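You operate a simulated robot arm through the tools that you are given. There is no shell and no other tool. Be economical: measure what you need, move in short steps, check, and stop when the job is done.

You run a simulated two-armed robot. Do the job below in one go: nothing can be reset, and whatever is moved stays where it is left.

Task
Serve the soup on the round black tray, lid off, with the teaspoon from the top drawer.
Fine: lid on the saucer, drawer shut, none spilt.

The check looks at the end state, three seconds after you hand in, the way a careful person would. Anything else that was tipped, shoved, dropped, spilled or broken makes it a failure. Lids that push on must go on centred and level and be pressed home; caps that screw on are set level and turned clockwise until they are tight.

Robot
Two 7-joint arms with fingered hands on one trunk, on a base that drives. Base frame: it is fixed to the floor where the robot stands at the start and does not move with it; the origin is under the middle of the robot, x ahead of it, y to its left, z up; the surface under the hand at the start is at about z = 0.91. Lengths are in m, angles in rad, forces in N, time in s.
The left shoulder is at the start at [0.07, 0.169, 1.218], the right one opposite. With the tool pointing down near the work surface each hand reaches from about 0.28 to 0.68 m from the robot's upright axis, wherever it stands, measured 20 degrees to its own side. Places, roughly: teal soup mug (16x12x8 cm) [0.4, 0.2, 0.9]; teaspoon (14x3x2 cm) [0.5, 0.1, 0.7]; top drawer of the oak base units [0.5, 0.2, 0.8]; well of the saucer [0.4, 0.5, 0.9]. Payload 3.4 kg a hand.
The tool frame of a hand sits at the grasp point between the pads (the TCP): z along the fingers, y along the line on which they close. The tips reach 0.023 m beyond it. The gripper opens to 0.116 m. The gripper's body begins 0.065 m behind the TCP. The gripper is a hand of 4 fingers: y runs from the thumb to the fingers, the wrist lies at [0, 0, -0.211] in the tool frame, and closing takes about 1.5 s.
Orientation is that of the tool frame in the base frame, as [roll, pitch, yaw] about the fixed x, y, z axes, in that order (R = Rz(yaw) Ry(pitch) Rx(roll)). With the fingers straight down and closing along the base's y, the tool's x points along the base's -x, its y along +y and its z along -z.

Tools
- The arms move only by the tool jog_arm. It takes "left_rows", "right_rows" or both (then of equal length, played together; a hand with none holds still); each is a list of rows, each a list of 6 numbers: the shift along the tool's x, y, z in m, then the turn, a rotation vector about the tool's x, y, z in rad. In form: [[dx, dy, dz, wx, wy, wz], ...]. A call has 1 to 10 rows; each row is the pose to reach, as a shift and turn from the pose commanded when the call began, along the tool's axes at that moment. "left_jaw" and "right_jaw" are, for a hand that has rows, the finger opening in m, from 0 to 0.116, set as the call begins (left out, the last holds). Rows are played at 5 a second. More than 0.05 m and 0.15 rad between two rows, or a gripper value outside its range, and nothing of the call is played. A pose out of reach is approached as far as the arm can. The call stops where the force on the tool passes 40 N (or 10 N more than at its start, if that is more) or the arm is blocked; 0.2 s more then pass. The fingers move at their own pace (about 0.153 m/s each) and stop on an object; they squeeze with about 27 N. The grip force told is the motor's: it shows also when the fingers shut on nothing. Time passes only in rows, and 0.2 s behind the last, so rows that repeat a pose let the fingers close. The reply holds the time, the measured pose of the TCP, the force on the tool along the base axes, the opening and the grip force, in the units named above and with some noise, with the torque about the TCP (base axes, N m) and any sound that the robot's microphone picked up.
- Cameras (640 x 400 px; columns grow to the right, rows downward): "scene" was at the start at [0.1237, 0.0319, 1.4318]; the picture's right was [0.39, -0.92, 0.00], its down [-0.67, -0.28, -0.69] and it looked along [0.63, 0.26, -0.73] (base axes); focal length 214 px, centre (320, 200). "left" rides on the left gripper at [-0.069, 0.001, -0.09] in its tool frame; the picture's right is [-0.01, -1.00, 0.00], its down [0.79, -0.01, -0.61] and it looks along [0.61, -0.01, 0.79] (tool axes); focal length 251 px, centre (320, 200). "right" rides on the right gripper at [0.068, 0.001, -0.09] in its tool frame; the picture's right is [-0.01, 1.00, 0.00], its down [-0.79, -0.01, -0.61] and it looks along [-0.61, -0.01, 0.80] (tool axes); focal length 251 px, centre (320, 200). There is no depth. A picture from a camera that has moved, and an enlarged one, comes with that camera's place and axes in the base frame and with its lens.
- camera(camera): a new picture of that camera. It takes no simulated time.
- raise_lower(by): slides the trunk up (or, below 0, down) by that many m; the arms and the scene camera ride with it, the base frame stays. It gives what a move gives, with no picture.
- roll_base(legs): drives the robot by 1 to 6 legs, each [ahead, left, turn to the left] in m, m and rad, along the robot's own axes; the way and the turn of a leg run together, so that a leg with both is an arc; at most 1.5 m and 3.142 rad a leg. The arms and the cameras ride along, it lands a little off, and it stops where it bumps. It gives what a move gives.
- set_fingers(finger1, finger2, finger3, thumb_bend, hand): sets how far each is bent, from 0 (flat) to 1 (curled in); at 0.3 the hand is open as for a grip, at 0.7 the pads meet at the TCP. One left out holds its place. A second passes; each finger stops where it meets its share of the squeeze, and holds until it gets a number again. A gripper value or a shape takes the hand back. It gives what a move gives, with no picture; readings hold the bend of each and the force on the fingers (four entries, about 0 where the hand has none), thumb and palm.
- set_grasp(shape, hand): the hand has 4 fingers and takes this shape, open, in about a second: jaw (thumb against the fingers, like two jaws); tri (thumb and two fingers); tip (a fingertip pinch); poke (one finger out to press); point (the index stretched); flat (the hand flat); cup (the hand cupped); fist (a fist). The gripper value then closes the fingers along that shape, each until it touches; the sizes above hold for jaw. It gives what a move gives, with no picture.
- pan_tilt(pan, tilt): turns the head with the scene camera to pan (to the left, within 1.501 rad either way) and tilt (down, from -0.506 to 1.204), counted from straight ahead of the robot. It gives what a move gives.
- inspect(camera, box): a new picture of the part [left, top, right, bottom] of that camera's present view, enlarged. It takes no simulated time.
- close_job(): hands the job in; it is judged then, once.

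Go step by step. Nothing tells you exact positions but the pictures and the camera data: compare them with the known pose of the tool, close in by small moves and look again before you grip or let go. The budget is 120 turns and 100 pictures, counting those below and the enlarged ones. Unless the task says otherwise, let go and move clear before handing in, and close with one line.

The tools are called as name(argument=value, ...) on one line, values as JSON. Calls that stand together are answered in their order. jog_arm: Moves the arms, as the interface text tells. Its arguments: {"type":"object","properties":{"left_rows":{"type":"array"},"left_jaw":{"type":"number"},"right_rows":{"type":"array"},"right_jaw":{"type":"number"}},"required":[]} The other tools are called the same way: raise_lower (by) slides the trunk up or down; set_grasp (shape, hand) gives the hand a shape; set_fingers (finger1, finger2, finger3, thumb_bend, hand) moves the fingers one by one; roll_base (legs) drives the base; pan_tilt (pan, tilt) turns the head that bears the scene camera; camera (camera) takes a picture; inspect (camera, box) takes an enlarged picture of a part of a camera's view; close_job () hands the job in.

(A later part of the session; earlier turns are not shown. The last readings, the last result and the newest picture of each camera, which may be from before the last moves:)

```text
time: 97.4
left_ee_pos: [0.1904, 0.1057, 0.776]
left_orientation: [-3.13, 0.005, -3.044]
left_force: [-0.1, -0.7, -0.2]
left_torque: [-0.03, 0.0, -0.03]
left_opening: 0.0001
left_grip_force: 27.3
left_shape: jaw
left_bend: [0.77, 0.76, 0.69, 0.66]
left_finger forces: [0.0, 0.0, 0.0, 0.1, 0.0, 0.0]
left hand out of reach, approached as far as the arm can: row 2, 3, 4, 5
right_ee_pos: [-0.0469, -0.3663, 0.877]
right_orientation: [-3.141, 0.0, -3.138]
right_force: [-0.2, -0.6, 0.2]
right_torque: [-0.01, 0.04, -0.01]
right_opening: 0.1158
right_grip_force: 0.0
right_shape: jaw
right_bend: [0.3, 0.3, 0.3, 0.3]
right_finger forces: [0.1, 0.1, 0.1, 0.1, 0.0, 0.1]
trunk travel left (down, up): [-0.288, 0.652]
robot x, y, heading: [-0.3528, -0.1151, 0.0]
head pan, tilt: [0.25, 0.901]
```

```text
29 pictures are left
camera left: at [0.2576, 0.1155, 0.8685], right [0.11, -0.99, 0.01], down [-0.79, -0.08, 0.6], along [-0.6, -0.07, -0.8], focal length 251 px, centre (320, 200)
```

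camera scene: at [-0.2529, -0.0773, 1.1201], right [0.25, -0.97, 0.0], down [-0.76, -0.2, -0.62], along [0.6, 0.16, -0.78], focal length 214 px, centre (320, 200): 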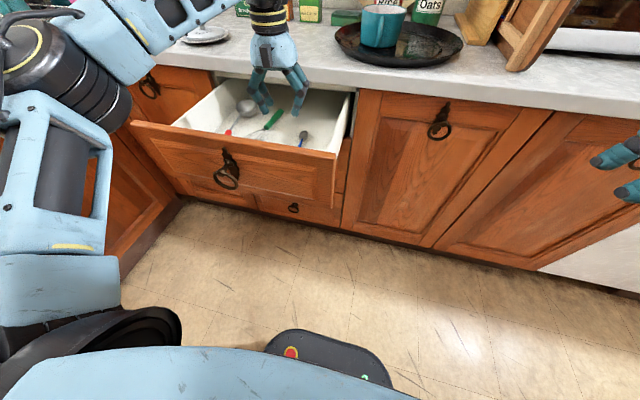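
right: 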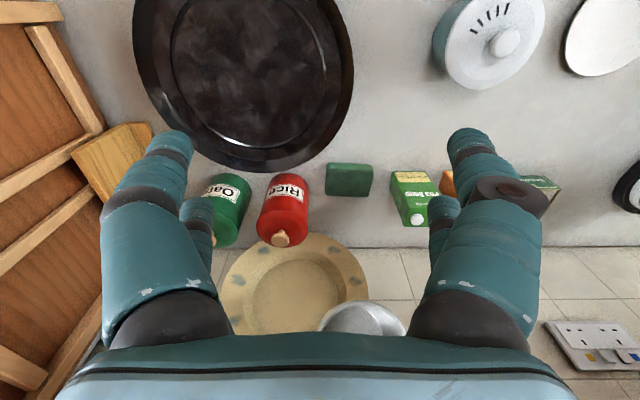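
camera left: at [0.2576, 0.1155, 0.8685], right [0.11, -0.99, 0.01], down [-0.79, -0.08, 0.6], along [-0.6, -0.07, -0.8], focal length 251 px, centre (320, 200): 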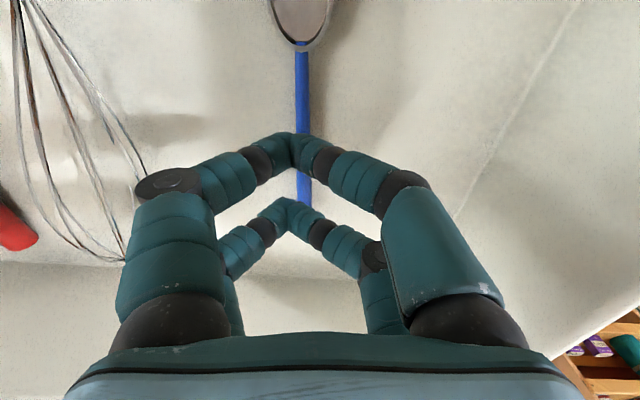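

The spoon stayed on the floor because the fingers rode over the thin handle. I'll check its profile from the side with the scene camera before retrying.

pan_tilt(pan=0.4, tilt=0.5)

camera(camera="scene")

inspect(camera="left", box=[240, 0, 360, 80])

```text
time: 98.3
left_ee_pos: [0.1905, 0.1078, 0.7786]
left_orientation: [-3.13, 0.005, -3.044]
left_force: [-0.6, -0.4, 1.1]
left_torque: [0.01, 0.03, -0.01]
left_opening: 0.0
left_grip_force: 26.8
left_shape: jaw
left_bend: [0.77, 0.76, 0.69, 0.66]
left_finger forces: [0.0, 0.1, 0.0, 0.0, 0.0, 0.0]
right_ee_pos: [-0.0464, -0.3659, 0.8769]
right_orientation: [3.141, -0.001, -3.137]
right_force: [-0.7, 0.0, 0.5]
right_torque: [-0.01, 0.01, 0.0]
right_opening: 0.116
right_grip_force: 0.0
right_shape: jaw
right_bend: [0.3, 0.3, 0.3, 0.3]
right_finger forces: [0.0, 0.0, 0.1, 0.1, 0.1, 0.0]
trunk travel left (down, up): [-0.288, 0.652]
robot x, y, heading: [-0.349, -0.114, 0.002]
head pan, tilt: [0.4, 0.499]
```

```text
28 pictures are left
camera scene: at [-0.2172, -0.0773, 1.0218], right [0.39, -0.92, 0.0], down [-0.44, -0.19, -0.88], along [0.81, 0.34, -0.48], focal length 214 px, centre (320, 200)
```

scene: 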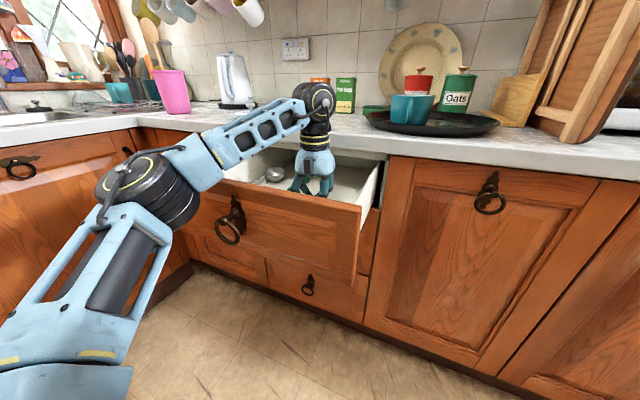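

```text
5.00 times, centred on (300, 40) of left
camera zoom: at [0.2577, 0.1155, 0.8686], right [0.11, -0.99, 0.01], down [-0.79, -0.08, 0.6], along [-0.6, -0.07, -0.8], focal length 1257 px, centre (420, 1000)
```

zoom: 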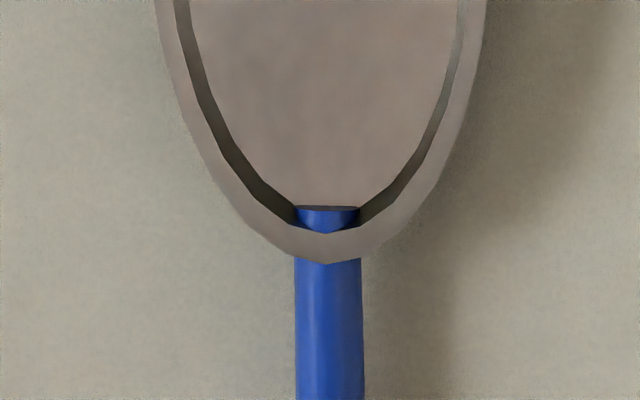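

The spoon's bowl is raised on its base and the handle meets it at rim height, so the handle is highest near the bowl. I'll rise, reopen, and move so the front pair takes the handle just behind the bowl, at about [0.241, 0.120].

raise_lower(by=0.03)

jog_arm(left_rows=[[0, 0, 0, 0, 0, 0], [0, 0, 0, 0, 0, 0], [0, 0, 0, 0, 0, 0]], left_jaw=0.045)

roll_base(legs=[[0.03, 0.011, 0]])

raise_lower(by=-0.03)

camera(camera="left")

```text
time: 99.0
left_ee_pos: [0.1904, 0.1069, 0.8081]
left_orientation: [-3.131, 0.004, -3.045]
left_force: [0.6, -0.2, -0.3]
left_torque: [-0.01, -0.01, -0.03]
left_opening: 0.0001
left_grip_force: 27.2
left_shape: jaw
left_bend: [0.77, 0.76, 0.69, 0.66]
left_finger forces: [0.0, 0.0, 0.0, 0.0, 0.0, 0.1]
right_ee_pos: [-0.0471, -0.3663, 0.907]
right_orientation: [-3.141, 0.0, -3.137]
right_force: [-0.1, 0.0, 0.0]
right_torque: [0.02, 0.01, 0.01]
right_opening: 0.1159
right_grip_force: 0.0
right_shape: jaw
right_bend: [0.3, 0.3, 0.3, 0.3]
right_finger forces: [0.0, 0.0, 0.0, 0.1, 0.0, 0.0]
trunk travel left (down, up): [-0.318, 0.622]
robot x, y, heading: [-0.351, -0.1147, 0.007]
head pan, tilt: [0.4, 0.499]
```

```text
time: 99.8
left_ee_pos: [0.1896, 0.107, 0.8078]
left_orientation: [-3.132, 0.006, -3.043]
left_force: [-1.8, -0.2, -0.5]
left_torque: [0.02, 0.0, -0.02]
left_opening: 0.0445
left_grip_force: 0.1
left_shape: jaw
left_bend: [0.73, 0.73, 0.73, 0.77]
left_finger forces: [0.0, 0.0, 0.1, 0.1, 0.1, 0.0]
right_ee_pos: [-0.047, -0.3665, 0.9078]
right_orientation: [3.141, 0.0, -3.14]
right_force: [0.1, -1.0, -0.8]
right_torque: [-0.02, -0.01, 0.0]
right_opening: 0.116
right_grip_force: 0.0
right_shape: jaw
right_bend: [0.3, 0.3, 0.3, 0.3]
right_finger forces: [0.1, 0.0, 0.0, 0.0, 0.0, 0.0]
trunk travel left (down, up): [-0.318, 0.622]
robot x, y, heading: [-0.3523, -0.1142, 0.004]
head pan, tilt: [0.4, 0.499]
```

```text
time: 100.8
left_ee_pos: [0.2178, 0.1172, 0.8084]
left_orientation: [-3.133, 0.001, -3.05]
left_force: [0.1, 0.1, -0.7]
left_torque: [-0.01, 0.0, 0.0]
left_opening: 0.0446
left_grip_force: 0.1
left_shape: jaw
left_bend: [0.73, 0.73, 0.73, 0.77]
left_finger forces: [0.0, 0.0, 0.1, 0.0, 0.1, 0.0]
right_ee_pos: [-0.0158, -0.3558, 0.9073]
right_orientation: [3.141, -0.001, -3.136]
right_force: [-0.3, 0.8, 0.7]
right_torque: [0.01, 0.0, 0.01]
right_opening: 0.1157
right_grip_force: 0.0
right_shape: jaw
right_bend: [0.3, 0.3, 0.3, 0.3]
right_finger forces: [0.0, 0.1, 0.0, 0.0, 0.1, 0.0]
trunk travel left (down, up): [-0.318, 0.622]
robot x, y, heading: [-0.3226, -0.1045, 0.004]
head pan, tilt: [0.4, 0.499]
stopped in leg 1: the force on the tool passed its limit at 67 N (the readings are from after the stop); the commanded pose is now the measured one
```

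```text
time: 101.6
left_ee_pos: [0.2177, 0.1171, 0.7801]
left_orientation: [-3.133, 0.0, -3.05]
left_force: [0.1, 0.0, -0.1]
left_torque: [0.0, 0.0, 0.01]
left_opening: 0.0447
left_grip_force: 0.2
left_shape: jaw
left_bend: [0.73, 0.73, 0.73, 0.77]
left_finger forces: [0.0, 0.1, 0.0, 0.0, 0.0, 0.1]
right_ee_pos: [-0.0159, -0.3554, 0.8777]
right_orientation: [3.141, 0.0, -3.138]
right_force: [-0.9, -0.1, 0.0]
right_torque: [0.01, -0.01, 0.0]
right_opening: 0.1158
right_grip_force: 0.2
right_shape: jaw
right_bend: [0.3, 0.3, 0.3, 0.3]
right_finger forces: [0.1, 0.1, 0.0, 0.1, 0.0, 0.0]
trunk travel left (down, up): [-0.288, 0.652]
robot x, y, heading: [-0.3175, -0.1008, 0.008]
head pan, tilt: [0.4, 0.499]
```

```text
26 pictures are left
camera left: at [0.2858, 0.1255, 0.8686], right [0.1, -0.99, 0.01], down [-0.79, -0.07, 0.61], along [-0.6, -0.07, -0.79], focal length 251 px, centre (320, 200)
```

left: 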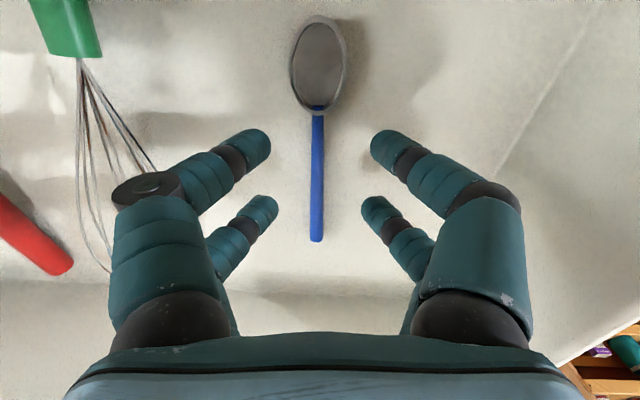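

The camera housing bumped the counter edge, but nothing was moved. The hand is now placed well, with the front pair just behind the bowl. I'll lower 0.018 m and close slightly above the floor.

raise_lower(by=-0.019)

jog_arm(left_rows=[[0, 0.001, 0, 0, 0, 0], [0, 0.001, 0, 0, 0, 0], [0, 0.001, 0, 0, 0, 0], [0, 0.001, 0, 0, 0, 0], [0, 0.001, 0, 0, 0, 0]], left_jaw=0.0)

camera(camera="left")

```text
time: 102.2
left_ee_pos: [0.2068, 0.1167, 0.7783]
left_orientation: [-3.134, 0.029, -3.046]
left_force: [-0.9, 0.1, 0.2]
left_torque: [0.02, 0.03, -0.01]
left_opening: 0.0446
left_grip_force: 0.1
left_shape: jaw
left_bend: [0.73, 0.73, 0.73, 0.77]
left_finger forces: [0.0, 0.0, 0.0, 0.1, 0.1, 0.0]
right_ee_pos: [-0.0275, -0.3585, 0.8645]
right_orientation: [3.135, 0.016, -3.135]
right_force: [-0.3, 0.5, 0.4]
right_torque: [0.0, -0.01, -0.01]
right_opening: 0.1161
right_grip_force: 0.1
right_shape: jaw
right_bend: [0.3, 0.3, 0.3, 0.3]
right_finger forces: [0.0, 0.1, 0.1, 0.0, 0.0, 0.0]
trunk travel left (down, up): [-0.269, 0.671]
robot x, y, heading: [-0.3209, -0.1009, 0.007]
head pan, tilt: [0.4, 0.499]
```

```text
time: 103.4
left_ee_pos: [0.2102, 0.1141, 0.7675]
left_orientation: [-3.137, 0.016, -3.049]
left_force: [-0.1, 0.0, 0.2]
left_torque: [0.01, 0.01, -0.02]
left_opening: 0.0
left_grip_force: 26.9
left_shape: jaw
left_bend: [0.62, 0.63, 0.63, 0.63]
left_finger forces: [0.0, 0.0, 0.1, 0.0, 0.0, 0.1]
right_ee_pos: [-0.0229, -0.3611, 0.8585]
right_orientation: [3.134, 0.01, -3.137]
right_force: [-0.4, 0.6, -0.6]
right_torque: [0.0, 0.0, 0.0]
right_opening: 0.1157
right_grip_force: 0.1
right_shape: jaw
right_bend: [0.3, 0.3, 0.3, 0.3]
right_finger forces: [0.0, 0.0, 0.0, 0.0, 0.0, 0.1]
trunk travel left (down, up): [-0.269, 0.671]
robot x, y, heading: [-0.3203, -0.1041, 0.006]
head pan, tilt: [0.4, 0.499]
```

```text
25 pictures are left
camera left: at [0.278, 0.1213, 0.8592], right [0.1, -0.99, 0.0], down [-0.8, -0.08, 0.6], along [-0.59, -0.06, -0.8], focal length 251 px, centre (320, 200)
```

left: 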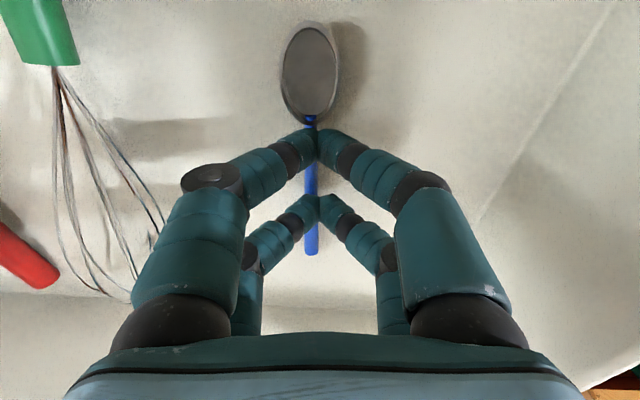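

Here the hand jams against the counter edge, so I want the drawer further out. I'll raise the closed fingers a little, drive back so they push the drawer's front panel from inside, and open it about 6 cm more.

raise_lower(by=0.04)

roll_base(legs=[[-0.13, 0, 0]])

roll_base(legs=[[-0.08, 0, 0]])

camera(camera="left")

```text
time: 104.2
left_ee_pos: [0.2181, 0.1172, 0.7985]
left_orientation: [-3.133, 0.0, -3.049]
left_force: [-0.4, -0.4, -0.4]
left_torque: [0.0, 0.01, 0.02]
left_opening: 0.0
left_grip_force: 27.0
left_shape: jaw
left_bend: [0.62, 0.64, 0.63, 0.63]
left_finger forces: [0.0, 0.1, 0.0, 0.0, 0.0, 0.0]
right_ee_pos: [-0.0148, -0.3554, 0.898]
right_orientation: [3.141, -0.001, -3.138]
right_force: [-0.2, -0.7, -0.4]
right_torque: [0.01, 0.01, 0.02]
right_opening: 0.1162
right_grip_force: 0.0
right_shape: jaw
right_bend: [0.3, 0.3, 0.3, 0.3]
right_finger forces: [0.0, 0.0, 0.0, 0.0, 0.1, 0.1]
trunk travel left (down, up): [-0.309, 0.631]
robot x, y, heading: [-0.3182, -0.1027, 0.002]
head pan, tilt: [0.4, 0.499]
```

```text
time: 105.5
left_ee_pos: [0.0862, 0.1169, 0.7995]
left_orientation: [-3.132, 0.0, -3.05]
left_force: [0.0, 0.2, 0.1]
left_torque: [0.01, -0.02, 0.03]
left_opening: 0.0
left_grip_force: 26.8
left_shape: jaw
left_bend: [0.62, 0.64, 0.63, 0.63]
left_finger forces: [0.1, 0.0, 0.0, 0.0, 0.0, 0.1]
right_ee_pos: [-0.1462, -0.3568, 0.8986]
right_orientation: [3.141, 0.0, -3.137]
right_force: [-0.3, -0.7, 0.2]
right_torque: [0.01, 0.0, -0.02]
right_opening: 0.116
right_grip_force: 0.0
right_shape: jaw
right_bend: [0.3, 0.3, 0.3, 0.3]
right_finger forces: [0.0, 0.0, 0.0, 0.0, 0.1, 0.1]
trunk travel left (down, up): [-0.309, 0.631]
robot x, y, heading: [-0.4523, -0.104, 0.004]
head pan, tilt: [0.4, 0.499]
```

```text
time: 106.6
left_ee_pos: [0.028, 0.1156, 0.7998]
left_orientation: [-3.128, 0.018, -3.048]
left_force: [7.7, -0.3, 0.8]
left_torque: [0.0, 0.15, -0.27]
left_opening: 0.0
left_grip_force: 27.2
left_shape: jaw
left_bend: [0.62, 0.64, 0.63, 0.63]
left_finger forces: [0.0, 8.0, 0.0, 0.0, 0.0, 0.0]
right_ee_pos: [-0.2087, -0.3572, 0.8978]
right_orientation: [-3.141, -0.001, -3.139]
right_force: [0.6, 0.0, 1.3]
right_torque: [0.0, 0.03, -0.01]
right_opening: 0.1161
right_grip_force: 0.1
right_shape: jaw
right_bend: [0.3, 0.3, 0.3, 0.3]
right_finger forces: [0.0, 0.0, 0.1, 0.0, 0.0, 0.0]
trunk travel left (down, up): [-0.309, 0.631]
robot x, y, heading: [-0.5157, -0.1035, 0.007]
head pan, tilt: [0.4, 0.499]
stopped in leg 1: the force on the tool passed its limit at 104 N (the readings are from after the stop); the commanded pose is now the measured one
```

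```text
24 pictures are left
camera left: at [0.0955, 0.126, 0.8914], right [0.1, -0.99, 0.01], down [-0.8, -0.07, 0.59], along [-0.59, -0.07, -0.81], focal length 251 px, centre (320, 200)
```

left: 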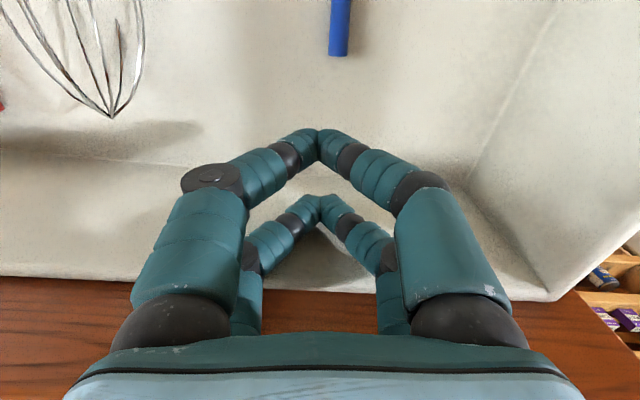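

The drawer moved further out to its stop; the spoon's handle end is now near x≈0.08. I'll go forward so the front pair straddles the bowl and the back pair the handle, then look.

roll_base(legs=[[0.157, 0.006, 0]])

jog_arm(left_rows=[[0, 0, 0, 0, 0, 0], [0, 0, 0, 0, 0, 0], [0, 0, 0, 0, 0, 0]], left_jaw=0.06)

camera(camera="left")

```text
time: 108.0
left_ee_pos: [0.1864, 0.1231, 0.7996]
left_orientation: [-3.128, 0.017, -3.049]
left_force: [-0.2, 0.9, -0.4]
left_torque: [-0.05, 0.0, -0.02]
left_opening: 0.0003
left_grip_force: 27.1
left_shape: jaw
left_bend: [0.62, 0.64, 0.63, 0.63]
left_finger forces: [0.0, 0.0, 0.0, 0.0, 0.0, 0.0]
right_ee_pos: [-0.0512, -0.3499, 0.8968]
right_orientation: [3.141, 0.001, -3.138]
right_force: [0.4, 0.4, -0.8]
right_torque: [0.02, 0.03, -0.02]
right_opening: 0.1158
right_grip_force: 0.0
right_shape: jaw
right_bend: [0.3, 0.3, 0.3, 0.3]
right_finger forces: [0.0, 0.0, 0.0, 0.0, 0.0, 0.1]
trunk travel left (down, up): [-0.309, 0.631]
robot x, y, heading: [-0.3576, -0.0954, 0.009]
head pan, tilt: [0.4, 0.499]
```

```text
time: 108.8
left_ee_pos: [0.1845, 0.1245, 0.801]
left_orientation: [-3.127, 0.019, -3.047]
left_force: [0.5, 0.7, -0.3]
left_torque: [-0.04, -0.01, -0.02]
left_opening: 0.0593
left_grip_force: 0.1
left_shape: jaw
left_bend: [0.72, 0.72, 0.72, 0.75]
left_finger forces: [0.1, 0.0, 0.0, 0.0, 0.2, 0.0]
right_ee_pos: [-0.0522, -0.3503, 0.8988]
right_orientation: [-3.141, 0.001, -3.14]
right_force: [-0.3, 0.5, 0.3]
right_torque: [0.01, -0.03, -0.01]
right_opening: 0.1157
right_grip_force: 0.0
right_shape: jaw
right_bend: [0.3, 0.3, 0.3, 0.3]
right_finger forces: [0.1, 0.0, 0.0, 0.0, 0.1, 0.1]
trunk travel left (down, up): [-0.309, 0.631]
robot x, y, heading: [-0.3554, -0.0972, 0.009]
head pan, tilt: [0.4, 0.499]
```

```text
23 pictures are left
camera left: at [0.2524, 0.1324, 0.8919], right [0.1, -0.99, 0.01], down [-0.8, -0.07, 0.59], along [-0.59, -0.07, -0.81], focal length 251 px, centre (320, 200)
```

left: 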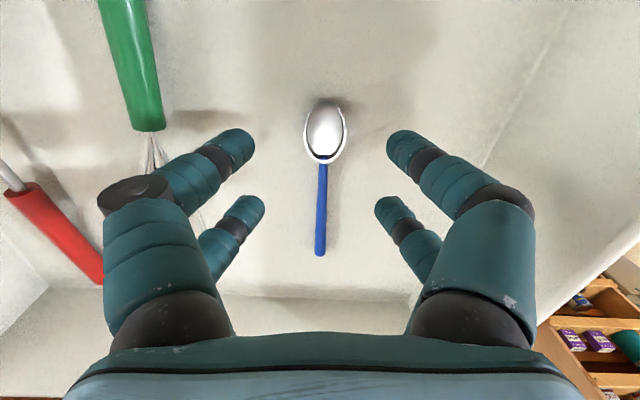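

The placement is nearly right: bowl centre at [0.199, 0.1216]. I'll shift 3 mm in -y and lower close to the floor.

jog_arm(left_rows=[[0, -0.0028, 0, 0, 0, 0], [0, -0.0028, 0, 0, 0, 0]])

raise_lower(by=-0.039)

camera(camera="left")

```text
time: 109.4
left_ee_pos: [0.1844, 0.1209, 0.7977]
left_orientation: [-3.128, 0.02, -3.047]
left_force: [0.1, -0.1, -0.2]
left_torque: [-0.01, -0.01, 0.03]
left_opening: 0.0595
left_grip_force: 0.1
left_shape: jaw
left_bend: [0.72, 0.72, 0.72, 0.75]
left_finger forces: [0.0, 0.0, 0.0, 0.1, 0.0, 0.0]
right_ee_pos: [-0.0532, -0.3502, 0.8985]
right_orientation: [-3.141, 0.0, -3.136]
right_force: [1.0, 0.3, -0.2]
right_torque: [-0.06, 0.02, 0.0]
right_opening: 0.1159
right_grip_force: 0.1
right_shape: jaw
right_bend: [0.3, 0.3, 0.3, 0.3]
right_finger forces: [0.0, 0.0, 0.0, 0.0, 0.1, 0.0]
trunk travel left (down, up): [-0.309, 0.631]
robot x, y, heading: [-0.3576, -0.0958, 0.009]
head pan, tilt: [0.4, 0.499]
```

```text
time: 110.2
left_ee_pos: [0.1749, 0.1137, 0.7776]
left_orientation: [-3.134, 0.049, -3.048]
left_force: [0.5, 0.3, 0.7]
left_torque: [-0.01, 0.04, 0.0]
left_opening: 0.0597
left_grip_force: 0.1
left_shape: jaw
left_bend: [0.72, 0.72, 0.72, 0.75]
left_finger forces: [0.0, 0.0, 0.0, 0.1, 0.1, 0.0]
right_ee_pos: [-0.0628, -0.359, 0.8617]
right_orientation: [3.13, 0.014, -3.139]
right_force: [-0.8, 1.2, -1.0]
right_torque: [0.02, 0.05, 0.03]
right_opening: 0.1161
right_grip_force: 0.1
right_shape: jaw
right_bend: [0.3, 0.3, 0.3, 0.3]
right_finger forces: [0.1, 0.0, 0.1, 0.0, 0.0, 0.0]
trunk travel left (down, up): [-0.27, 0.67]
robot x, y, heading: [-0.3532, -0.096, 0.001]
head pan, tilt: [0.4, 0.499]
```

```text
22 pictures are left
camera left: at [0.2399, 0.1222, 0.8721], right [0.1, -0.99, 0.01], down [-0.82, -0.08, 0.57], along [-0.56, -0.06, -0.82], focal length 251 px, centre (320, 200)
```

left: 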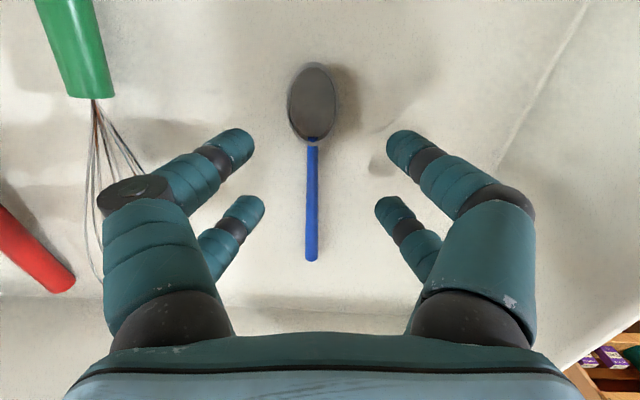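

The robot is being pushed back as the trunk goes down, so some part of the left arm is touching something. I'll look.

camera(camera="scene")

```text
21 pictures are left
camera scene: at [-0.2364, -0.0704, 1.0073], right [0.39, -0.92, 0.0], down [-0.43, -0.18, -0.89], along [0.81, 0.35, -0.46], focal length 214 px, centre (320, 200)
```

scene: 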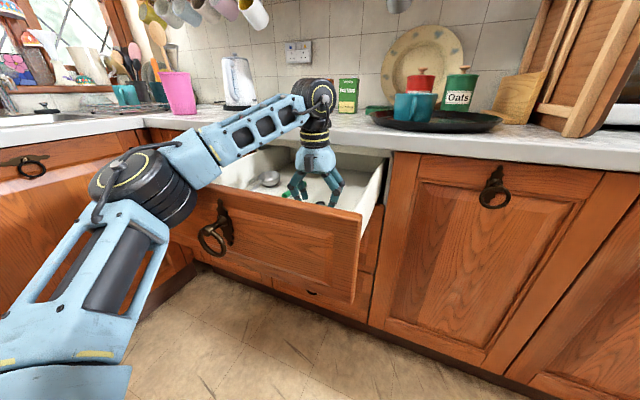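

The left elbow is resting on the drawer front. I'll raise the trunk 0.27 m and reach down with the arm instead, which keeps the elbow high.

raise_lower(by=0.27)

jog_arm(left_rows=[[0, 0, 0.03, 0, 0, 0], [0, 0, 0.06, 0, 0, 0], [0, 0, 0.09, 0, 0, 0], [0, 0, 0.12, 0, 0, 0], [0, 0, 0.15, 0, 0, 0], [0, 0, 0.18, 0, 0, 0], [0, 0, 0.21, 0, 0, 0], [0, 0, 0.235, 0, 0, 0], [0, 0, 0.235, 0, 0, 0]])

camera(camera="left")

```text
time: 113.0
left_ee_pos: [0.1853, 0.1197, 1.0311]
left_orientation: [-3.129, 0.019, -3.046]
left_force: [1.0, -0.6, 0.0]
left_torque: [-0.01, 0.02, 0.01]
left_opening: 0.0597
left_grip_force: 0.1
left_shape: jaw
left_bend: [0.72, 0.72, 0.72, 0.75]
left_finger forces: [0.0, 0.0, 0.0, 0.0, 0.0, 0.1]
right_ee_pos: [-0.0524, -0.3505, 1.1292]
right_orientation: [-3.139, 0.001, -3.14]
right_force: [0.5, 0.6, 0.6]
right_torque: [-0.01, 0.01, -0.01]
right_opening: 0.116
right_grip_force: 0.1
right_shape: jaw
right_bend: [0.3, 0.3, 0.3, 0.3]
right_finger forces: [0.0, 0.0, 0.0, 0.0, 0.1, 0.0]
trunk travel left (down, up): [-0.54, 0.4]
robot x, y, heading: [-0.3535, -0.0986, 0.005]
head pan, tilt: [0.4, 0.499]
```

```text
time: 115.0
left_ee_pos: [0.1873, 0.1197, 0.7962]
left_orientation: [-3.126, 0.021, -3.047]
left_force: [-0.9, 0.0, 0.0]
left_torque: [0.01, -0.03, 0.0]
left_opening: 0.0596
left_grip_force: 0.1
left_shape: jaw
left_bend: [0.72, 0.72, 0.72, 0.75]
left_finger forces: [0.0, 0.0, 0.0, 0.1, 0.0, 0.1]
right_ee_pos: [-0.053, -0.351, 1.1295]
right_orientation: [3.141, -0.001, -3.139]
right_force: [-0.1, -0.3, 0.2]
right_torque: [0.02, -0.01, 0.04]
right_opening: 0.1161
right_grip_force: 0.1
right_shape: jaw
right_bend: [0.3, 0.3, 0.3, 0.3]
right_finger forces: [0.0, 0.0, 0.0, 0.0, 0.0, 0.0]
trunk travel left (down, up): [-0.54, 0.4]
robot x, y, heading: [-0.3571, -0.1006, 0.002]
head pan, tilt: [0.4, 0.499]
```

```text
20 pictures are left
camera left: at [0.2544, 0.1287, 0.8877], right [0.1, -0.99, 0.02], down [-0.8, -0.07, 0.59], along [-0.59, -0.07, -0.81], focal length 251 px, centre (320, 200)
```

left: 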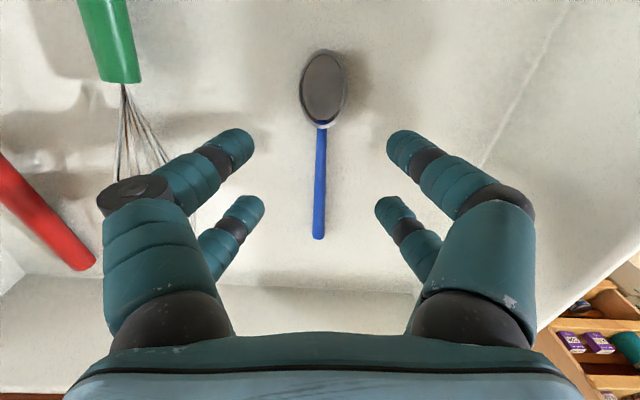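

The arm reaches comfortably this way. The drawer was nudged in slightly, so the bowl is now at [0.225, 0.122]; I'll move there and go down to just above the floor.

jog_arm(left_rows=[[-0.009, -0.0005, 0, 0, 0, 0], [-0.018, -0.001, 0.005, 0, 0, 0], [-0.018, -0.001, 0.015, 0, 0, 0], [-0.018, -0.001, 0.025, 0, 0, 0], [-0.018, -0.001, 0.032, 0, 0, 0], [-0.018, -0.001, 0.036, 0, 0, 0]])

camera(camera="left")

```text
time: 116.4
left_ee_pos: [0.1867, 0.1321, 0.7762]
left_orientation: [-3.126, 0.021, -3.046]
left_force: [-0.3, -0.4, -1.0]
left_torque: [0.0, 0.03, -0.03]
left_opening: 0.0594
left_grip_force: 0.0
left_shape: jaw
left_bend: [0.72, 0.72, 0.72, 0.75]
left_finger forces: [0.0, 0.0, 0.0, 0.0, 0.0, 0.1]
left hand out of reach, approached as far as the arm can: row 1, 2, 3, 4, 5, 6
right_ee_pos: [-0.053, -0.3509, 1.1281]
right_orientation: [3.14, -0.001, -3.138]
right_force: [-0.4, -0.1, -0.4]
right_torque: [0.03, -0.01, 0.01]
right_opening: 0.1158
right_grip_force: 0.0
right_shape: jaw
right_bend: [0.3, 0.3, 0.3, 0.3]
right_finger forces: [0.0, 0.0, 0.0, 0.1, 0.1, 0.1]
trunk travel left (down, up): [-0.54, 0.4]
robot x, y, heading: [-0.3533, -0.0993, 0.004]
head pan, tilt: [0.4, 0.499]
```

```text
19 pictures are left
camera left: at [0.2528, 0.1412, 0.8683], right [0.1, -0.99, 0.02], down [-0.8, -0.07, 0.59], along [-0.59, -0.07, -0.81], focal length 251 px, centre (320, 200)
```

left: 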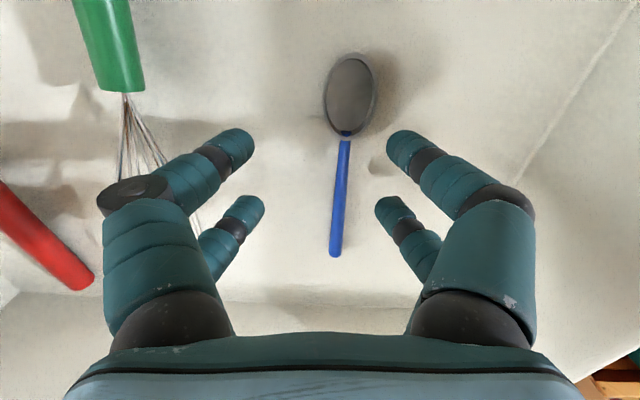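

The arm is at its reach limit again, so I'll use the base, ahead 0.018 m and right 0.012 m, and the trunk, down 0.012 m. The elbow now has plenty of clearance.

roll_base(legs=[[0.019, -0.012, 0]])

raise_lower(by=-0.013)

camera(camera="left")

```text
time: 117.2
left_ee_pos: [0.2041, 0.1214, 0.7766]
left_orientation: [-3.125, 0.02, -3.046]
left_force: [-1.0, -0.6, 0.0]
left_torque: [0.02, -0.02, 0.02]
left_opening: 0.0598
left_grip_force: 0.1
left_shape: jaw
left_bend: [0.72, 0.72, 0.72, 0.75]
left_finger forces: [0.1, 0.0, 0.0, 0.1, 0.0, 0.0]
right_ee_pos: [-0.0351, -0.3617, 1.1302]
right_orientation: [3.14, 0.001, -3.139]
right_force: [0.1, 0.1, 0.2]
right_torque: [0.01, 0.01, -0.02]
right_opening: 0.1159
right_grip_force: 0.0
right_shape: jaw
right_bend: [0.3, 0.3, 0.3, 0.3]
right_finger forces: [0.1, 0.0, 0.1, 0.0, 0.1, 0.0]
trunk travel left (down, up): [-0.54, 0.4]
robot x, y, heading: [-0.3432, -0.1081, 0.007]
head pan, tilt: [0.4, 0.499]
```

```text
time: 117.8
left_ee_pos: [0.2064, 0.1199, 0.7641]
left_orientation: [-3.126, 0.02, -3.046]
left_force: [0.9, -0.3, -0.5]
left_torque: [0.01, 0.02, -0.01]
left_opening: 0.0596
left_grip_force: 0.1
left_shape: jaw
left_bend: [0.72, 0.72, 0.72, 0.75]
left_finger forces: [0.1, 0.1, 0.1, 0.0, 0.0, 0.0]
right_ee_pos: [-0.0327, -0.3631, 1.1165]
right_orientation: [-3.141, 0.0, -3.138]
right_force: [-0.8, -0.6, 0.4]
right_torque: [-0.02, -0.03, -0.03]
right_opening: 0.116
right_grip_force: 0.2
right_shape: jaw
right_bend: [0.3, 0.3, 0.3, 0.3]
right_finger forces: [0.0, 0.0, 0.0, 0.1, 0.0, 0.1]
trunk travel left (down, up): [-0.527, 0.413]
robot x, y, heading: [-0.3385, -0.1096, 0.005]
head pan, tilt: [0.4, 0.499]
```

```text
18 pictures are left
camera left: at [0.2719, 0.1294, 0.8552], right [0.1, -0.99, 0.02], down [-0.8, -0.07, 0.59], along [-0.59, -0.07, -0.81], focal length 251 px, centre (320, 200)
```

left: 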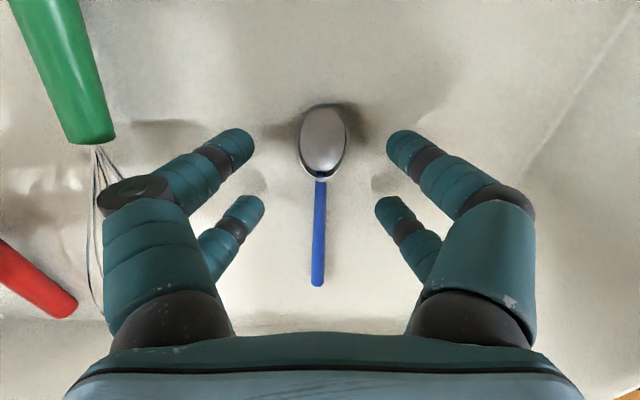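

The bowl sits between the front pair and the handle between the back pair. I'll go 3 mm lower and close.

raise_lower(by=-0.004)

jog_arm(left_rows=[[0, 0, 0, 0, 0, 0], [0, 0, 0, 0, 0, 0], [0, 0, 0, 0, 0, 0], [0, 0, 0, 0, 0, 0], [0, 0, 0, 0, 0, 0], [0, 0, 0, 0, 0, 0]], left_jaw=0.0)

camera(camera="left")

```text
time: 118.3
left_ee_pos: [0.2051, 0.1192, 0.761]
left_orientation: [-3.125, 0.021, -3.047]
left_force: [-0.4, -0.6, 0.2]
left_torque: [-0.02, -0.02, 0.0]
left_opening: 0.0597
left_grip_force: 0.1
left_shape: jaw
left_bend: [0.72, 0.72, 0.72, 0.75]
left_finger forces: [0.0, 0.0, 0.1, 0.1, 0.1, 0.0]
right_ee_pos: [-0.033, -0.3618, 1.1127]
right_orientation: [-3.141, 0.0, -3.137]
right_force: [-0.6, -0.4, -0.3]
right_torque: [-0.02, -0.02, 0.03]
right_opening: 0.1159
right_grip_force: 0.1
right_shape: jaw
right_bend: [0.3, 0.3, 0.3, 0.3]
right_finger forces: [0.0, 0.1, 0.0, 0.0, 0.1, 0.0]
trunk travel left (down, up): [-0.523, 0.417]
robot x, y, heading: [-0.3411, -0.1123, 0.006]
head pan, tilt: [0.4, 0.499]
```

```text
time: 119.7
left_ee_pos: [0.2045, 0.1198, 0.7611]
left_orientation: [-3.127, 0.022, -3.047]
left_force: [3.0, 0.8, 13.1]
left_torque: [-0.04, 0.1, -0.1]
left_opening: 0.0068
left_grip_force: 26.9
left_shape: jaw
left_bend: [0.73, 0.71, 0.7, 0.76]
left_finger forces: [28.9, 24.9, 25.7, 0.0, 25.8, 0.0]
right_ee_pos: [-0.0349, -0.3629, 1.1123]
right_orientation: [3.141, 0.0, -3.139]
right_force: [0.2, 0.3, 0.3]
right_torque: [0.0, 0.0, -0.01]
right_opening: 0.1159
right_grip_force: 0.1
right_shape: jaw
right_bend: [0.3, 0.3, 0.3, 0.3]
right_finger forces: [0.0, 0.1, 0.0, 0.0, 0.0, 0.1]
trunk travel left (down, up): [-0.523, 0.417]
robot x, y, heading: [-0.3379, -0.1096, 0.006]
head pan, tilt: [0.4, 0.499]
```

```text
17 pictures are left
camera left: at [0.2709, 0.1291, 0.8527], right [0.1, -0.99, 0.02], down [-0.81, -0.07, 0.59], along [-0.58, -0.07, -0.81], focal length 251 px, centre (320, 200)
```

left: 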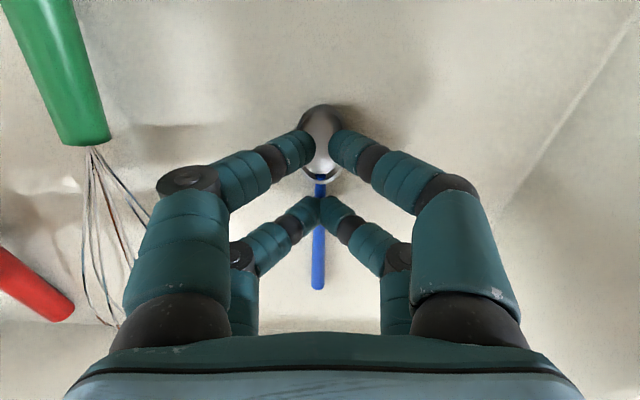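

All four fingers now carry force, on the bowl and the handle. I'll lift with the trunk and check that the spoon comes along.

raise_lower(by=0.04)

camera(camera="left")

```text
time: 120.5
left_ee_pos: [0.2058, 0.1203, 0.7997]
left_orientation: [-3.125, 0.02, -3.047]
left_force: [-0.3, 0.8, -1.4]
left_torque: [-0.02, -0.03, 0.02]
left_opening: 0.0062
left_grip_force: 27.4
left_shape: jaw
left_bend: [0.73, 0.71, 0.7, 0.76]
left_finger forces: [45.2, 0.0, 0.0, 0.1, 31.2, 0.0]
right_ee_pos: [-0.0331, -0.3616, 1.1518]
right_orientation: [-3.141, 0.0, -3.141]
right_force: [-0.6, -0.2, 0.1]
right_torque: [0.01, 0.04, -0.01]
right_opening: 0.1157
right_grip_force: 0.1
right_shape: jaw
right_bend: [0.3, 0.3, 0.3, 0.3]
right_finger forces: [0.1, 0.1, 0.0, 0.1, 0.0, 0.0]
trunk travel left (down, up): [-0.563, 0.377]
robot x, y, heading: [-0.3377, -0.1079, 0.002]
head pan, tilt: [0.4, 0.499]
```

```text
16 pictures are left
camera left: at [0.272, 0.1297, 0.891], right [0.1, -0.99, 0.02], down [-0.8, -0.07, 0.59], along [-0.59, -0.07, -0.81], focal length 251 px, centre (320, 200)
```

left: 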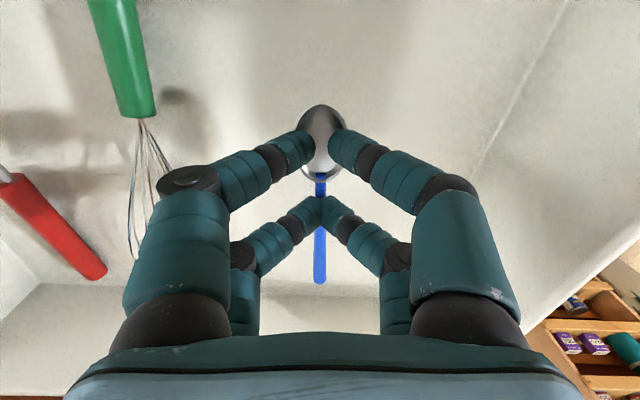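

The spoon is held. I'll back away from the counter edge and raise it clear, then drive right and forward to bring it over the right part of the tray.

roll_base(legs=[[-0.03, 0, 0]])

raise_lower(by=0.3)

roll_base(legs=[[0, -0.3, 0]])

pan_tilt(pan=0.3, tilt=0.7)

camera(camera="scene")

```text
time: 121.4
left_ee_pos: [0.1773, 0.1206, 0.7991]
left_orientation: [-3.127, 0.018, -3.048]
left_force: [0.1, 0.3, -0.3]
left_torque: [0.03, 0.03, -0.03]
left_opening: 0.0063
left_grip_force: 27.4
left_shape: jaw
left_bend: [0.73, 0.71, 0.7, 0.76]
left_finger forces: [45.1, 0.1, 0.0, 0.0, 31.2, 0.1]
right_ee_pos: [-0.0619, -0.3621, 1.1518]
right_orientation: [3.141, -0.002, -3.14]
right_force: [-0.5, -0.8, 0.4]
right_torque: [0.0, -0.02, -0.02]
right_opening: 0.1157
right_grip_force: 0.1
right_shape: jaw
right_bend: [0.3, 0.3, 0.3, 0.3]
right_finger forces: [0.0, 0.0, 0.0, 0.1, 0.1, 0.0]
trunk travel left (down, up): [-0.563, 0.377]
robot x, y, heading: [-0.3691, -0.1088, 0.004]
head pan, tilt: [0.4, 0.499]
```

```text
time: 124.4
left_ee_pos: [0.1756, 0.1214, 1.0986]
left_orientation: [-3.127, 0.022, -3.047]
left_force: [-0.1, 0.2, 0.3]
left_torque: [0.02, -0.02, -0.02]
left_opening: 0.0063
left_grip_force: 27.1
left_shape: jaw
left_bend: [0.73, 0.71, 0.7, 0.76]
left_finger forces: [44.9, 0.1, 0.0, 0.1, 31.4, 0.0]
right_ee_pos: [-0.062, -0.3621, 1.4518]
right_orientation: [-3.141, 0.001, -3.139]
right_force: [0.6, 0.2, 0.6]
right_torque: [0.0, 0.0, -0.03]
right_opening: 0.1161
right_grip_force: 0.1
right_shape: jaw
right_bend: [0.3, 0.3, 0.3, 0.3]
right_finger forces: [0.0, 0.1, 0.1, 0.0, 0.0, 0.0]
trunk travel left (down, up): [-0.863, 0.077]
robot x, y, heading: [-0.3698, -0.1105, 0.002]
head pan, tilt: [0.4, 0.499]
```

```text
time: 126.4
left_ee_pos: [0.1764, -0.1785, 1.0998]
left_orientation: [-3.123, 0.02, -3.047]
left_force: [-0.1, 0.1, 0.2]
left_torque: [-0.02, 0.01, -0.02]
left_opening: 0.0062
left_grip_force: 26.9
left_shape: jaw
left_bend: [0.73, 0.71, 0.7, 0.76]
left_finger forces: [44.9, 0.0, 0.0, 0.1, 31.3, 0.1]
right_ee_pos: [-0.0622, -0.659, 1.4517]
right_orientation: [-3.14, -0.002, -3.139]
right_force: [0.8, -0.2, 0.4]
right_torque: [-0.01, -0.01, 0.03]
right_opening: 0.1159
right_grip_force: 0.1
right_shape: jaw
right_bend: [0.3, 0.3, 0.3, 0.3]
right_finger forces: [0.0, 0.0, 0.0, 0.1, 0.1, 0.0]
trunk travel left (down, up): [-0.863, 0.077]
robot x, y, heading: [-0.3641, -0.4092, 0.005]
head pan, tilt: [0.4, 0.499]
```

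```text
time: 127.2
left_ee_pos: [0.1765, -0.1801, 1.1003]
left_orientation: [-3.125, 0.021, -3.047]
left_force: [-0.3, -0.1, -1.3]
left_torque: [0.0, -0.03, 0.03]
left_opening: 0.0063
left_grip_force: 27.0
left_shape: jaw
left_bend: [0.73, 0.71, 0.7, 0.76]
left_finger forces: [44.8, 0.1, 0.0, 0.0, 31.4, 0.1]
right_ee_pos: [-0.0616, -0.6636, 1.4533]
right_orientation: [3.14, -0.001, -3.137]
right_force: [0.1, -0.4, 0.2]
right_torque: [-0.02, 0.0, -0.02]
right_opening: 0.1159
right_grip_force: 0.1
right_shape: jaw
right_bend: [0.3, 0.3, 0.3, 0.3]
right_finger forces: [0.1, 0.0, 0.0, 0.0, 0.0, 0.0]
trunk travel left (down, up): [-0.863, 0.077]
robot x, y, heading: [-0.3656, -0.4089, 0.002]
head pan, tilt: [0.3, 0.7]
```

```text
15 pictures are left
camera scene: at [-0.2354, -0.3834, 1.5792], right [0.3, -0.95, 0.0], down [-0.61, -0.19, -0.77], along [0.73, 0.23, -0.64], focal length 214 px, centre (320, 200)
```

scene: 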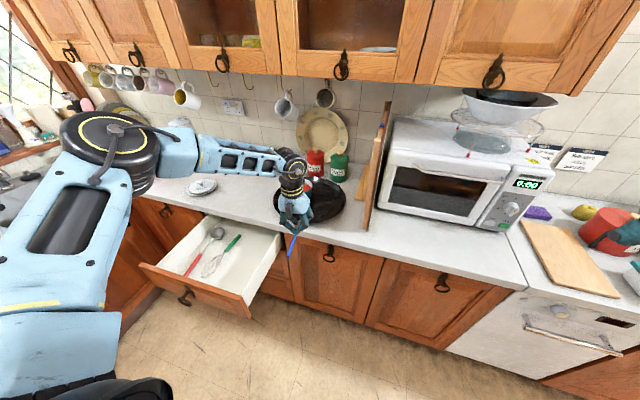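

The spoon hangs from the left hand with its handle toward the robot. I'll drive forward to bring it over the right part of the tray.

roll_base(legs=[[0.345, 0, 0]])

camera(camera="scene")

```text
time: 129.4
left_ee_pos: [0.5191, -0.177, 1.1011]
left_orientation: [-3.125, 0.022, -3.047]
left_force: [0.1, -0.5, -0.2]
left_torque: [-0.02, -0.02, -0.01]
left_opening: 0.006
left_grip_force: 26.5
left_shape: jaw
left_bend: [0.73, 0.71, 0.7, 0.76]
left_finger forces: [44.8, 0.0, 0.0, 0.0, 31.5, 0.0]
right_ee_pos: [0.2803, -0.6608, 1.4537]
right_orientation: [3.14, 0.004, -3.138]
right_force: [0.4, 0.5, -0.3]
right_torque: [-0.04, -0.05, 0.0]
right_opening: 0.1159
right_grip_force: 0.1
right_shape: jaw
right_bend: [0.3, 0.3, 0.3, 0.3]
right_finger forces: [0.0, 0.0, 0.0, 0.0, 0.0, 0.0]
trunk travel left (down, up): [-0.863, 0.077]
robot x, y, heading: [-0.0208, -0.4114, 0.002]
head pan, tilt: [0.3, 0.7]
```

```text
14 pictures are left
camera scene: at [0.1056, -0.3819, 1.5795], right [0.3, -0.95, 0.0], down [-0.61, -0.19, -0.77], along [0.73, 0.23, -0.64], focal length 214 px, centre (320, 200)
```

scene: 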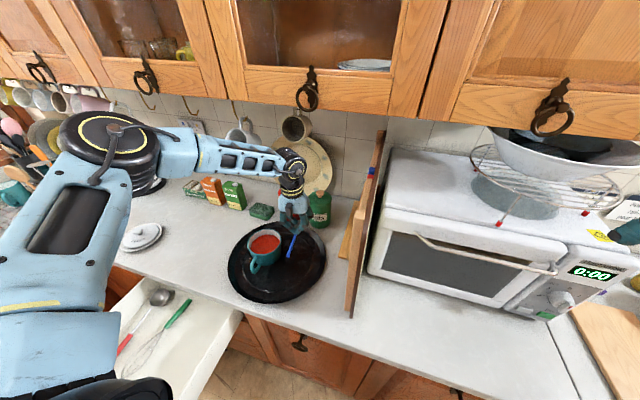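

The spoon is over the right part of the tray. I'll lower with the trunk to about 2 cm above it and check.

raise_lower(by=-0.135)

camera(camera="left")

inspect(camera="scene", box=[200, 140, 380, 300])

```text
time: 131.0
left_ee_pos: [0.5208, -0.1778, 0.9654]
left_orientation: [-3.126, 0.021, -3.047]
left_force: [0.0, -0.5, 0.3]
left_torque: [-0.04, 0.0, 0.01]
left_opening: 0.0063
left_grip_force: 27.4
left_shape: jaw
left_bend: [0.73, 0.71, 0.7, 0.76]
left_finger forces: [44.7, 0.1, 0.0, 0.0, 31.7, 0.0]
right_ee_pos: [0.2822, -0.6609, 1.3165]
right_orientation: [-3.141, 0.002, -3.137]
right_force: [-0.3, -0.2, -1.0]
right_torque: [-0.02, -0.02, 0.03]
right_opening: 0.1158
right_grip_force: 0.0
right_shape: jaw
right_bend: [0.3, 0.3, 0.3, 0.3]
right_finger forces: [0.1, 0.0, 0.1, 0.1, 0.0, 0.0]
trunk travel left (down, up): [-0.728, 0.212]
robot x, y, heading: [-0.0216, -0.41, 0.008]
head pan, tilt: [0.3, 0.7]
```

```text
13 pictures are left
camera left: at [0.5873, -0.1691, 1.0565], right [0.1, -0.99, 0.02], down [-0.8, -0.07, 0.59], along [-0.59, -0.07, -0.81], focal length 251 px, centre (320, 200)
```

left: 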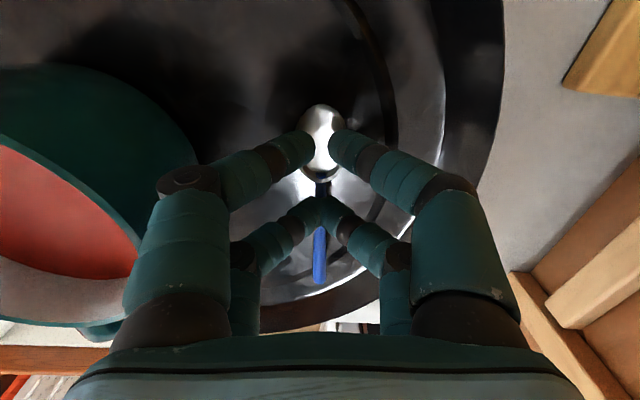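

```text
2.50 times, centred on (290, 220) of scene
camera zoom: at [0.1085, -0.3818, 1.4443], right [0.3, -0.95, 0.0], down [-0.61, -0.19, -0.76], along [0.73, 0.23, -0.64], focal length 536 px, centre (395, 150)
```

zoom: 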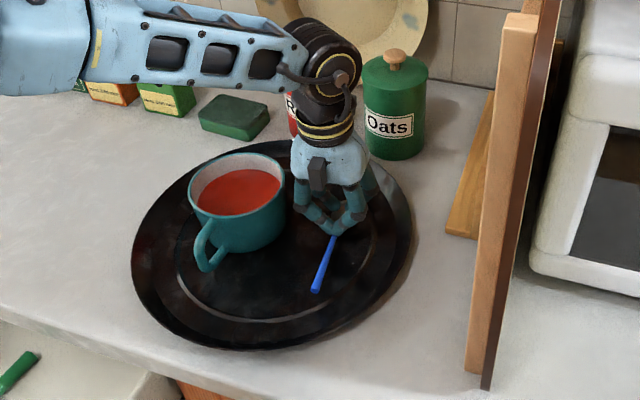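

The mug is close beside the left fingers, so I'll shift 1.5 cm right for room to open, then lower to contact.

roll_base(legs=[[0, -0.015, 0]])

raise_lower(by=-0.02)

```text
time: 131.8
left_ee_pos: [0.5212, -0.1893, 0.9637]
left_orientation: [-3.124, 0.021, -3.046]
left_force: [-0.1, 0.6, 0.0]
left_torque: [0.0, -0.01, -0.03]
left_opening: 0.006
left_grip_force: 26.9
left_shape: jaw
left_bend: [0.73, 0.71, 0.7, 0.76]
left_finger forces: [44.8, 0.0, 0.0, 0.0, 31.5, 0.1]
right_ee_pos: [0.2823, -0.6714, 1.3169]
right_orientation: [-3.137, -0.001, -3.137]
right_force: [0.1, -0.1, -0.7]
right_torque: [-0.04, -0.01, 0.0]
right_opening: 0.1157
right_grip_force: 0.1
right_shape: jaw
right_bend: [0.3, 0.3, 0.3, 0.3]
right_finger forces: [0.0, 0.0, 0.1, 0.0, 0.0, 0.0]
trunk travel left (down, up): [-0.728, 0.212]
robot x, y, heading: [-0.0237, -0.4226, 0.002]
head pan, tilt: [0.3, 0.7]
```

```text
time: 132.5
left_ee_pos: [0.5203, -0.1937, 0.9466]
left_orientation: [-3.127, 0.023, -3.046]
left_force: [0.8, 0.0, 11.8]
left_torque: [-0.15, 1.04, 0.02]
left_opening: 0.0048
left_grip_force: 27.2
left_shape: jaw
left_bend: [0.72, 0.71, 0.71, 0.73]
left_finger forces: [28.9, 0.0, 39.9, 0.1, 27.6, 0.1]
right_ee_pos: [0.282, -0.6765, 1.2982]
right_orientation: [3.141, 0.002, -3.14]
right_force: [0.5, -0.6, -0.2]
right_torque: [-0.01, -0.03, -0.01]
right_opening: 0.1158
right_grip_force: 0.1
right_shape: jaw
right_bend: [0.3, 0.3, 0.3, 0.3]
right_finger forces: [0.0, 0.0, 0.0, 0.0, 0.0, 0.0]
trunk travel left (down, up): [-0.708, 0.232]
robot x, y, heading: [-0.0263, -0.4235, 0.01]
head pan, tilt: [0.3, 0.7]
```

The handle end has touched the tray. I'll relieve the pressure slightly and release the spoon.

raise_lower(by=0.002)

jog_arm(left_rows=[[0, 0, 0, 0, 0, 0], [0, 0, 0, 0, 0, 0], [0, 0, 0, 0, 0, 0], [0, 0, 0, 0, 0, 0]], left_jaw=0.045)

camera(camera="left")

```text
time: 133.0
left_ee_pos: [0.522, -0.1935, 0.9468]
left_orientation: [-3.127, 0.021, -3.046]
left_force: [-0.2, -0.3, 3.0]
left_torque: [-0.03, 0.34, 0.13]
left_opening: 0.0045
left_grip_force: 27.4
left_shape: jaw
left_bend: [0.72, 0.71, 0.71, 0.74]
left_finger forces: [31.7, 0.1, 0.0, 0.0, 27.5, 0.0]
right_ee_pos: [0.2819, -0.6765, 1.2987]
right_orientation: [3.14, 0.002, -3.137]
right_force: [-0.3, -0.4, -0.2]
right_torque: [-0.04, 0.04, 0.03]
right_opening: 0.1159
right_grip_force: 0.1
right_shape: jaw
right_bend: [0.3, 0.3, 0.3, 0.3]
right_finger forces: [0.0, 0.0, 0.0, 0.0, 0.0, 0.1]
trunk travel left (down, up): [-0.71, 0.23]
robot x, y, heading: [-0.0192, -0.4217, 0.004]
head pan, tilt: [0.3, 0.7]
```

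```text
time: 134.0
left_ee_pos: [0.5222, -0.1929, 0.9467]
left_orientation: [-3.126, 0.021, -3.046]
left_force: [0.2, -0.1, 0.4]
left_torque: [0.03, -0.02, 0.0]
left_opening: 0.0447
left_grip_force: 0.1
left_shape: jaw
left_bend: [0.73, 0.73, 0.73, 0.77]
left_finger forces: [0.1, 0.1, 0.0, 0.1, 0.0, 0.0]
right_ee_pos: [0.2841, -0.674, 1.2999]
right_orientation: [-3.14, -0.002, -3.135]
right_force: [0.0, 0.6, -0.8]
right_torque: [0.01, -0.02, 0.0]
right_opening: 0.1158
right_grip_force: 0.0
right_shape: jaw
right_bend: [0.3, 0.3, 0.3, 0.3]
right_finger forces: [0.1, 0.1, 0.0, 0.0, 0.0, 0.0]
trunk travel left (down, up): [-0.71, 0.23]
robot x, y, heading: [-0.0244, -0.4247, 0.002]
head pan, tilt: [0.3, 0.7]
```

```text
11 pictures are left
camera left: at [0.5876, -0.1835, 1.0382], right [0.1, -0.99, 0.02], down [-0.8, -0.07, 0.59], along [-0.59, -0.07, -0.81], focal length 251 px, centre (320, 200)
```

left: 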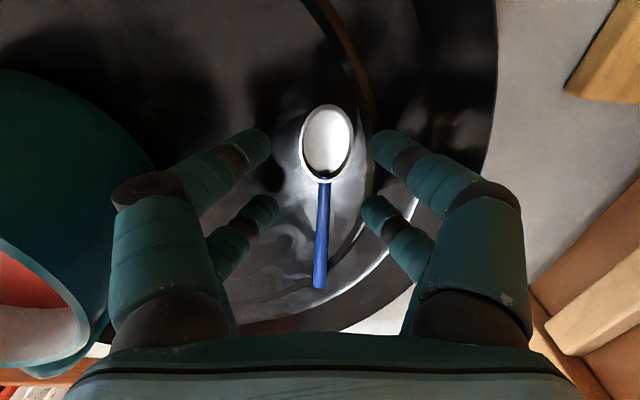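

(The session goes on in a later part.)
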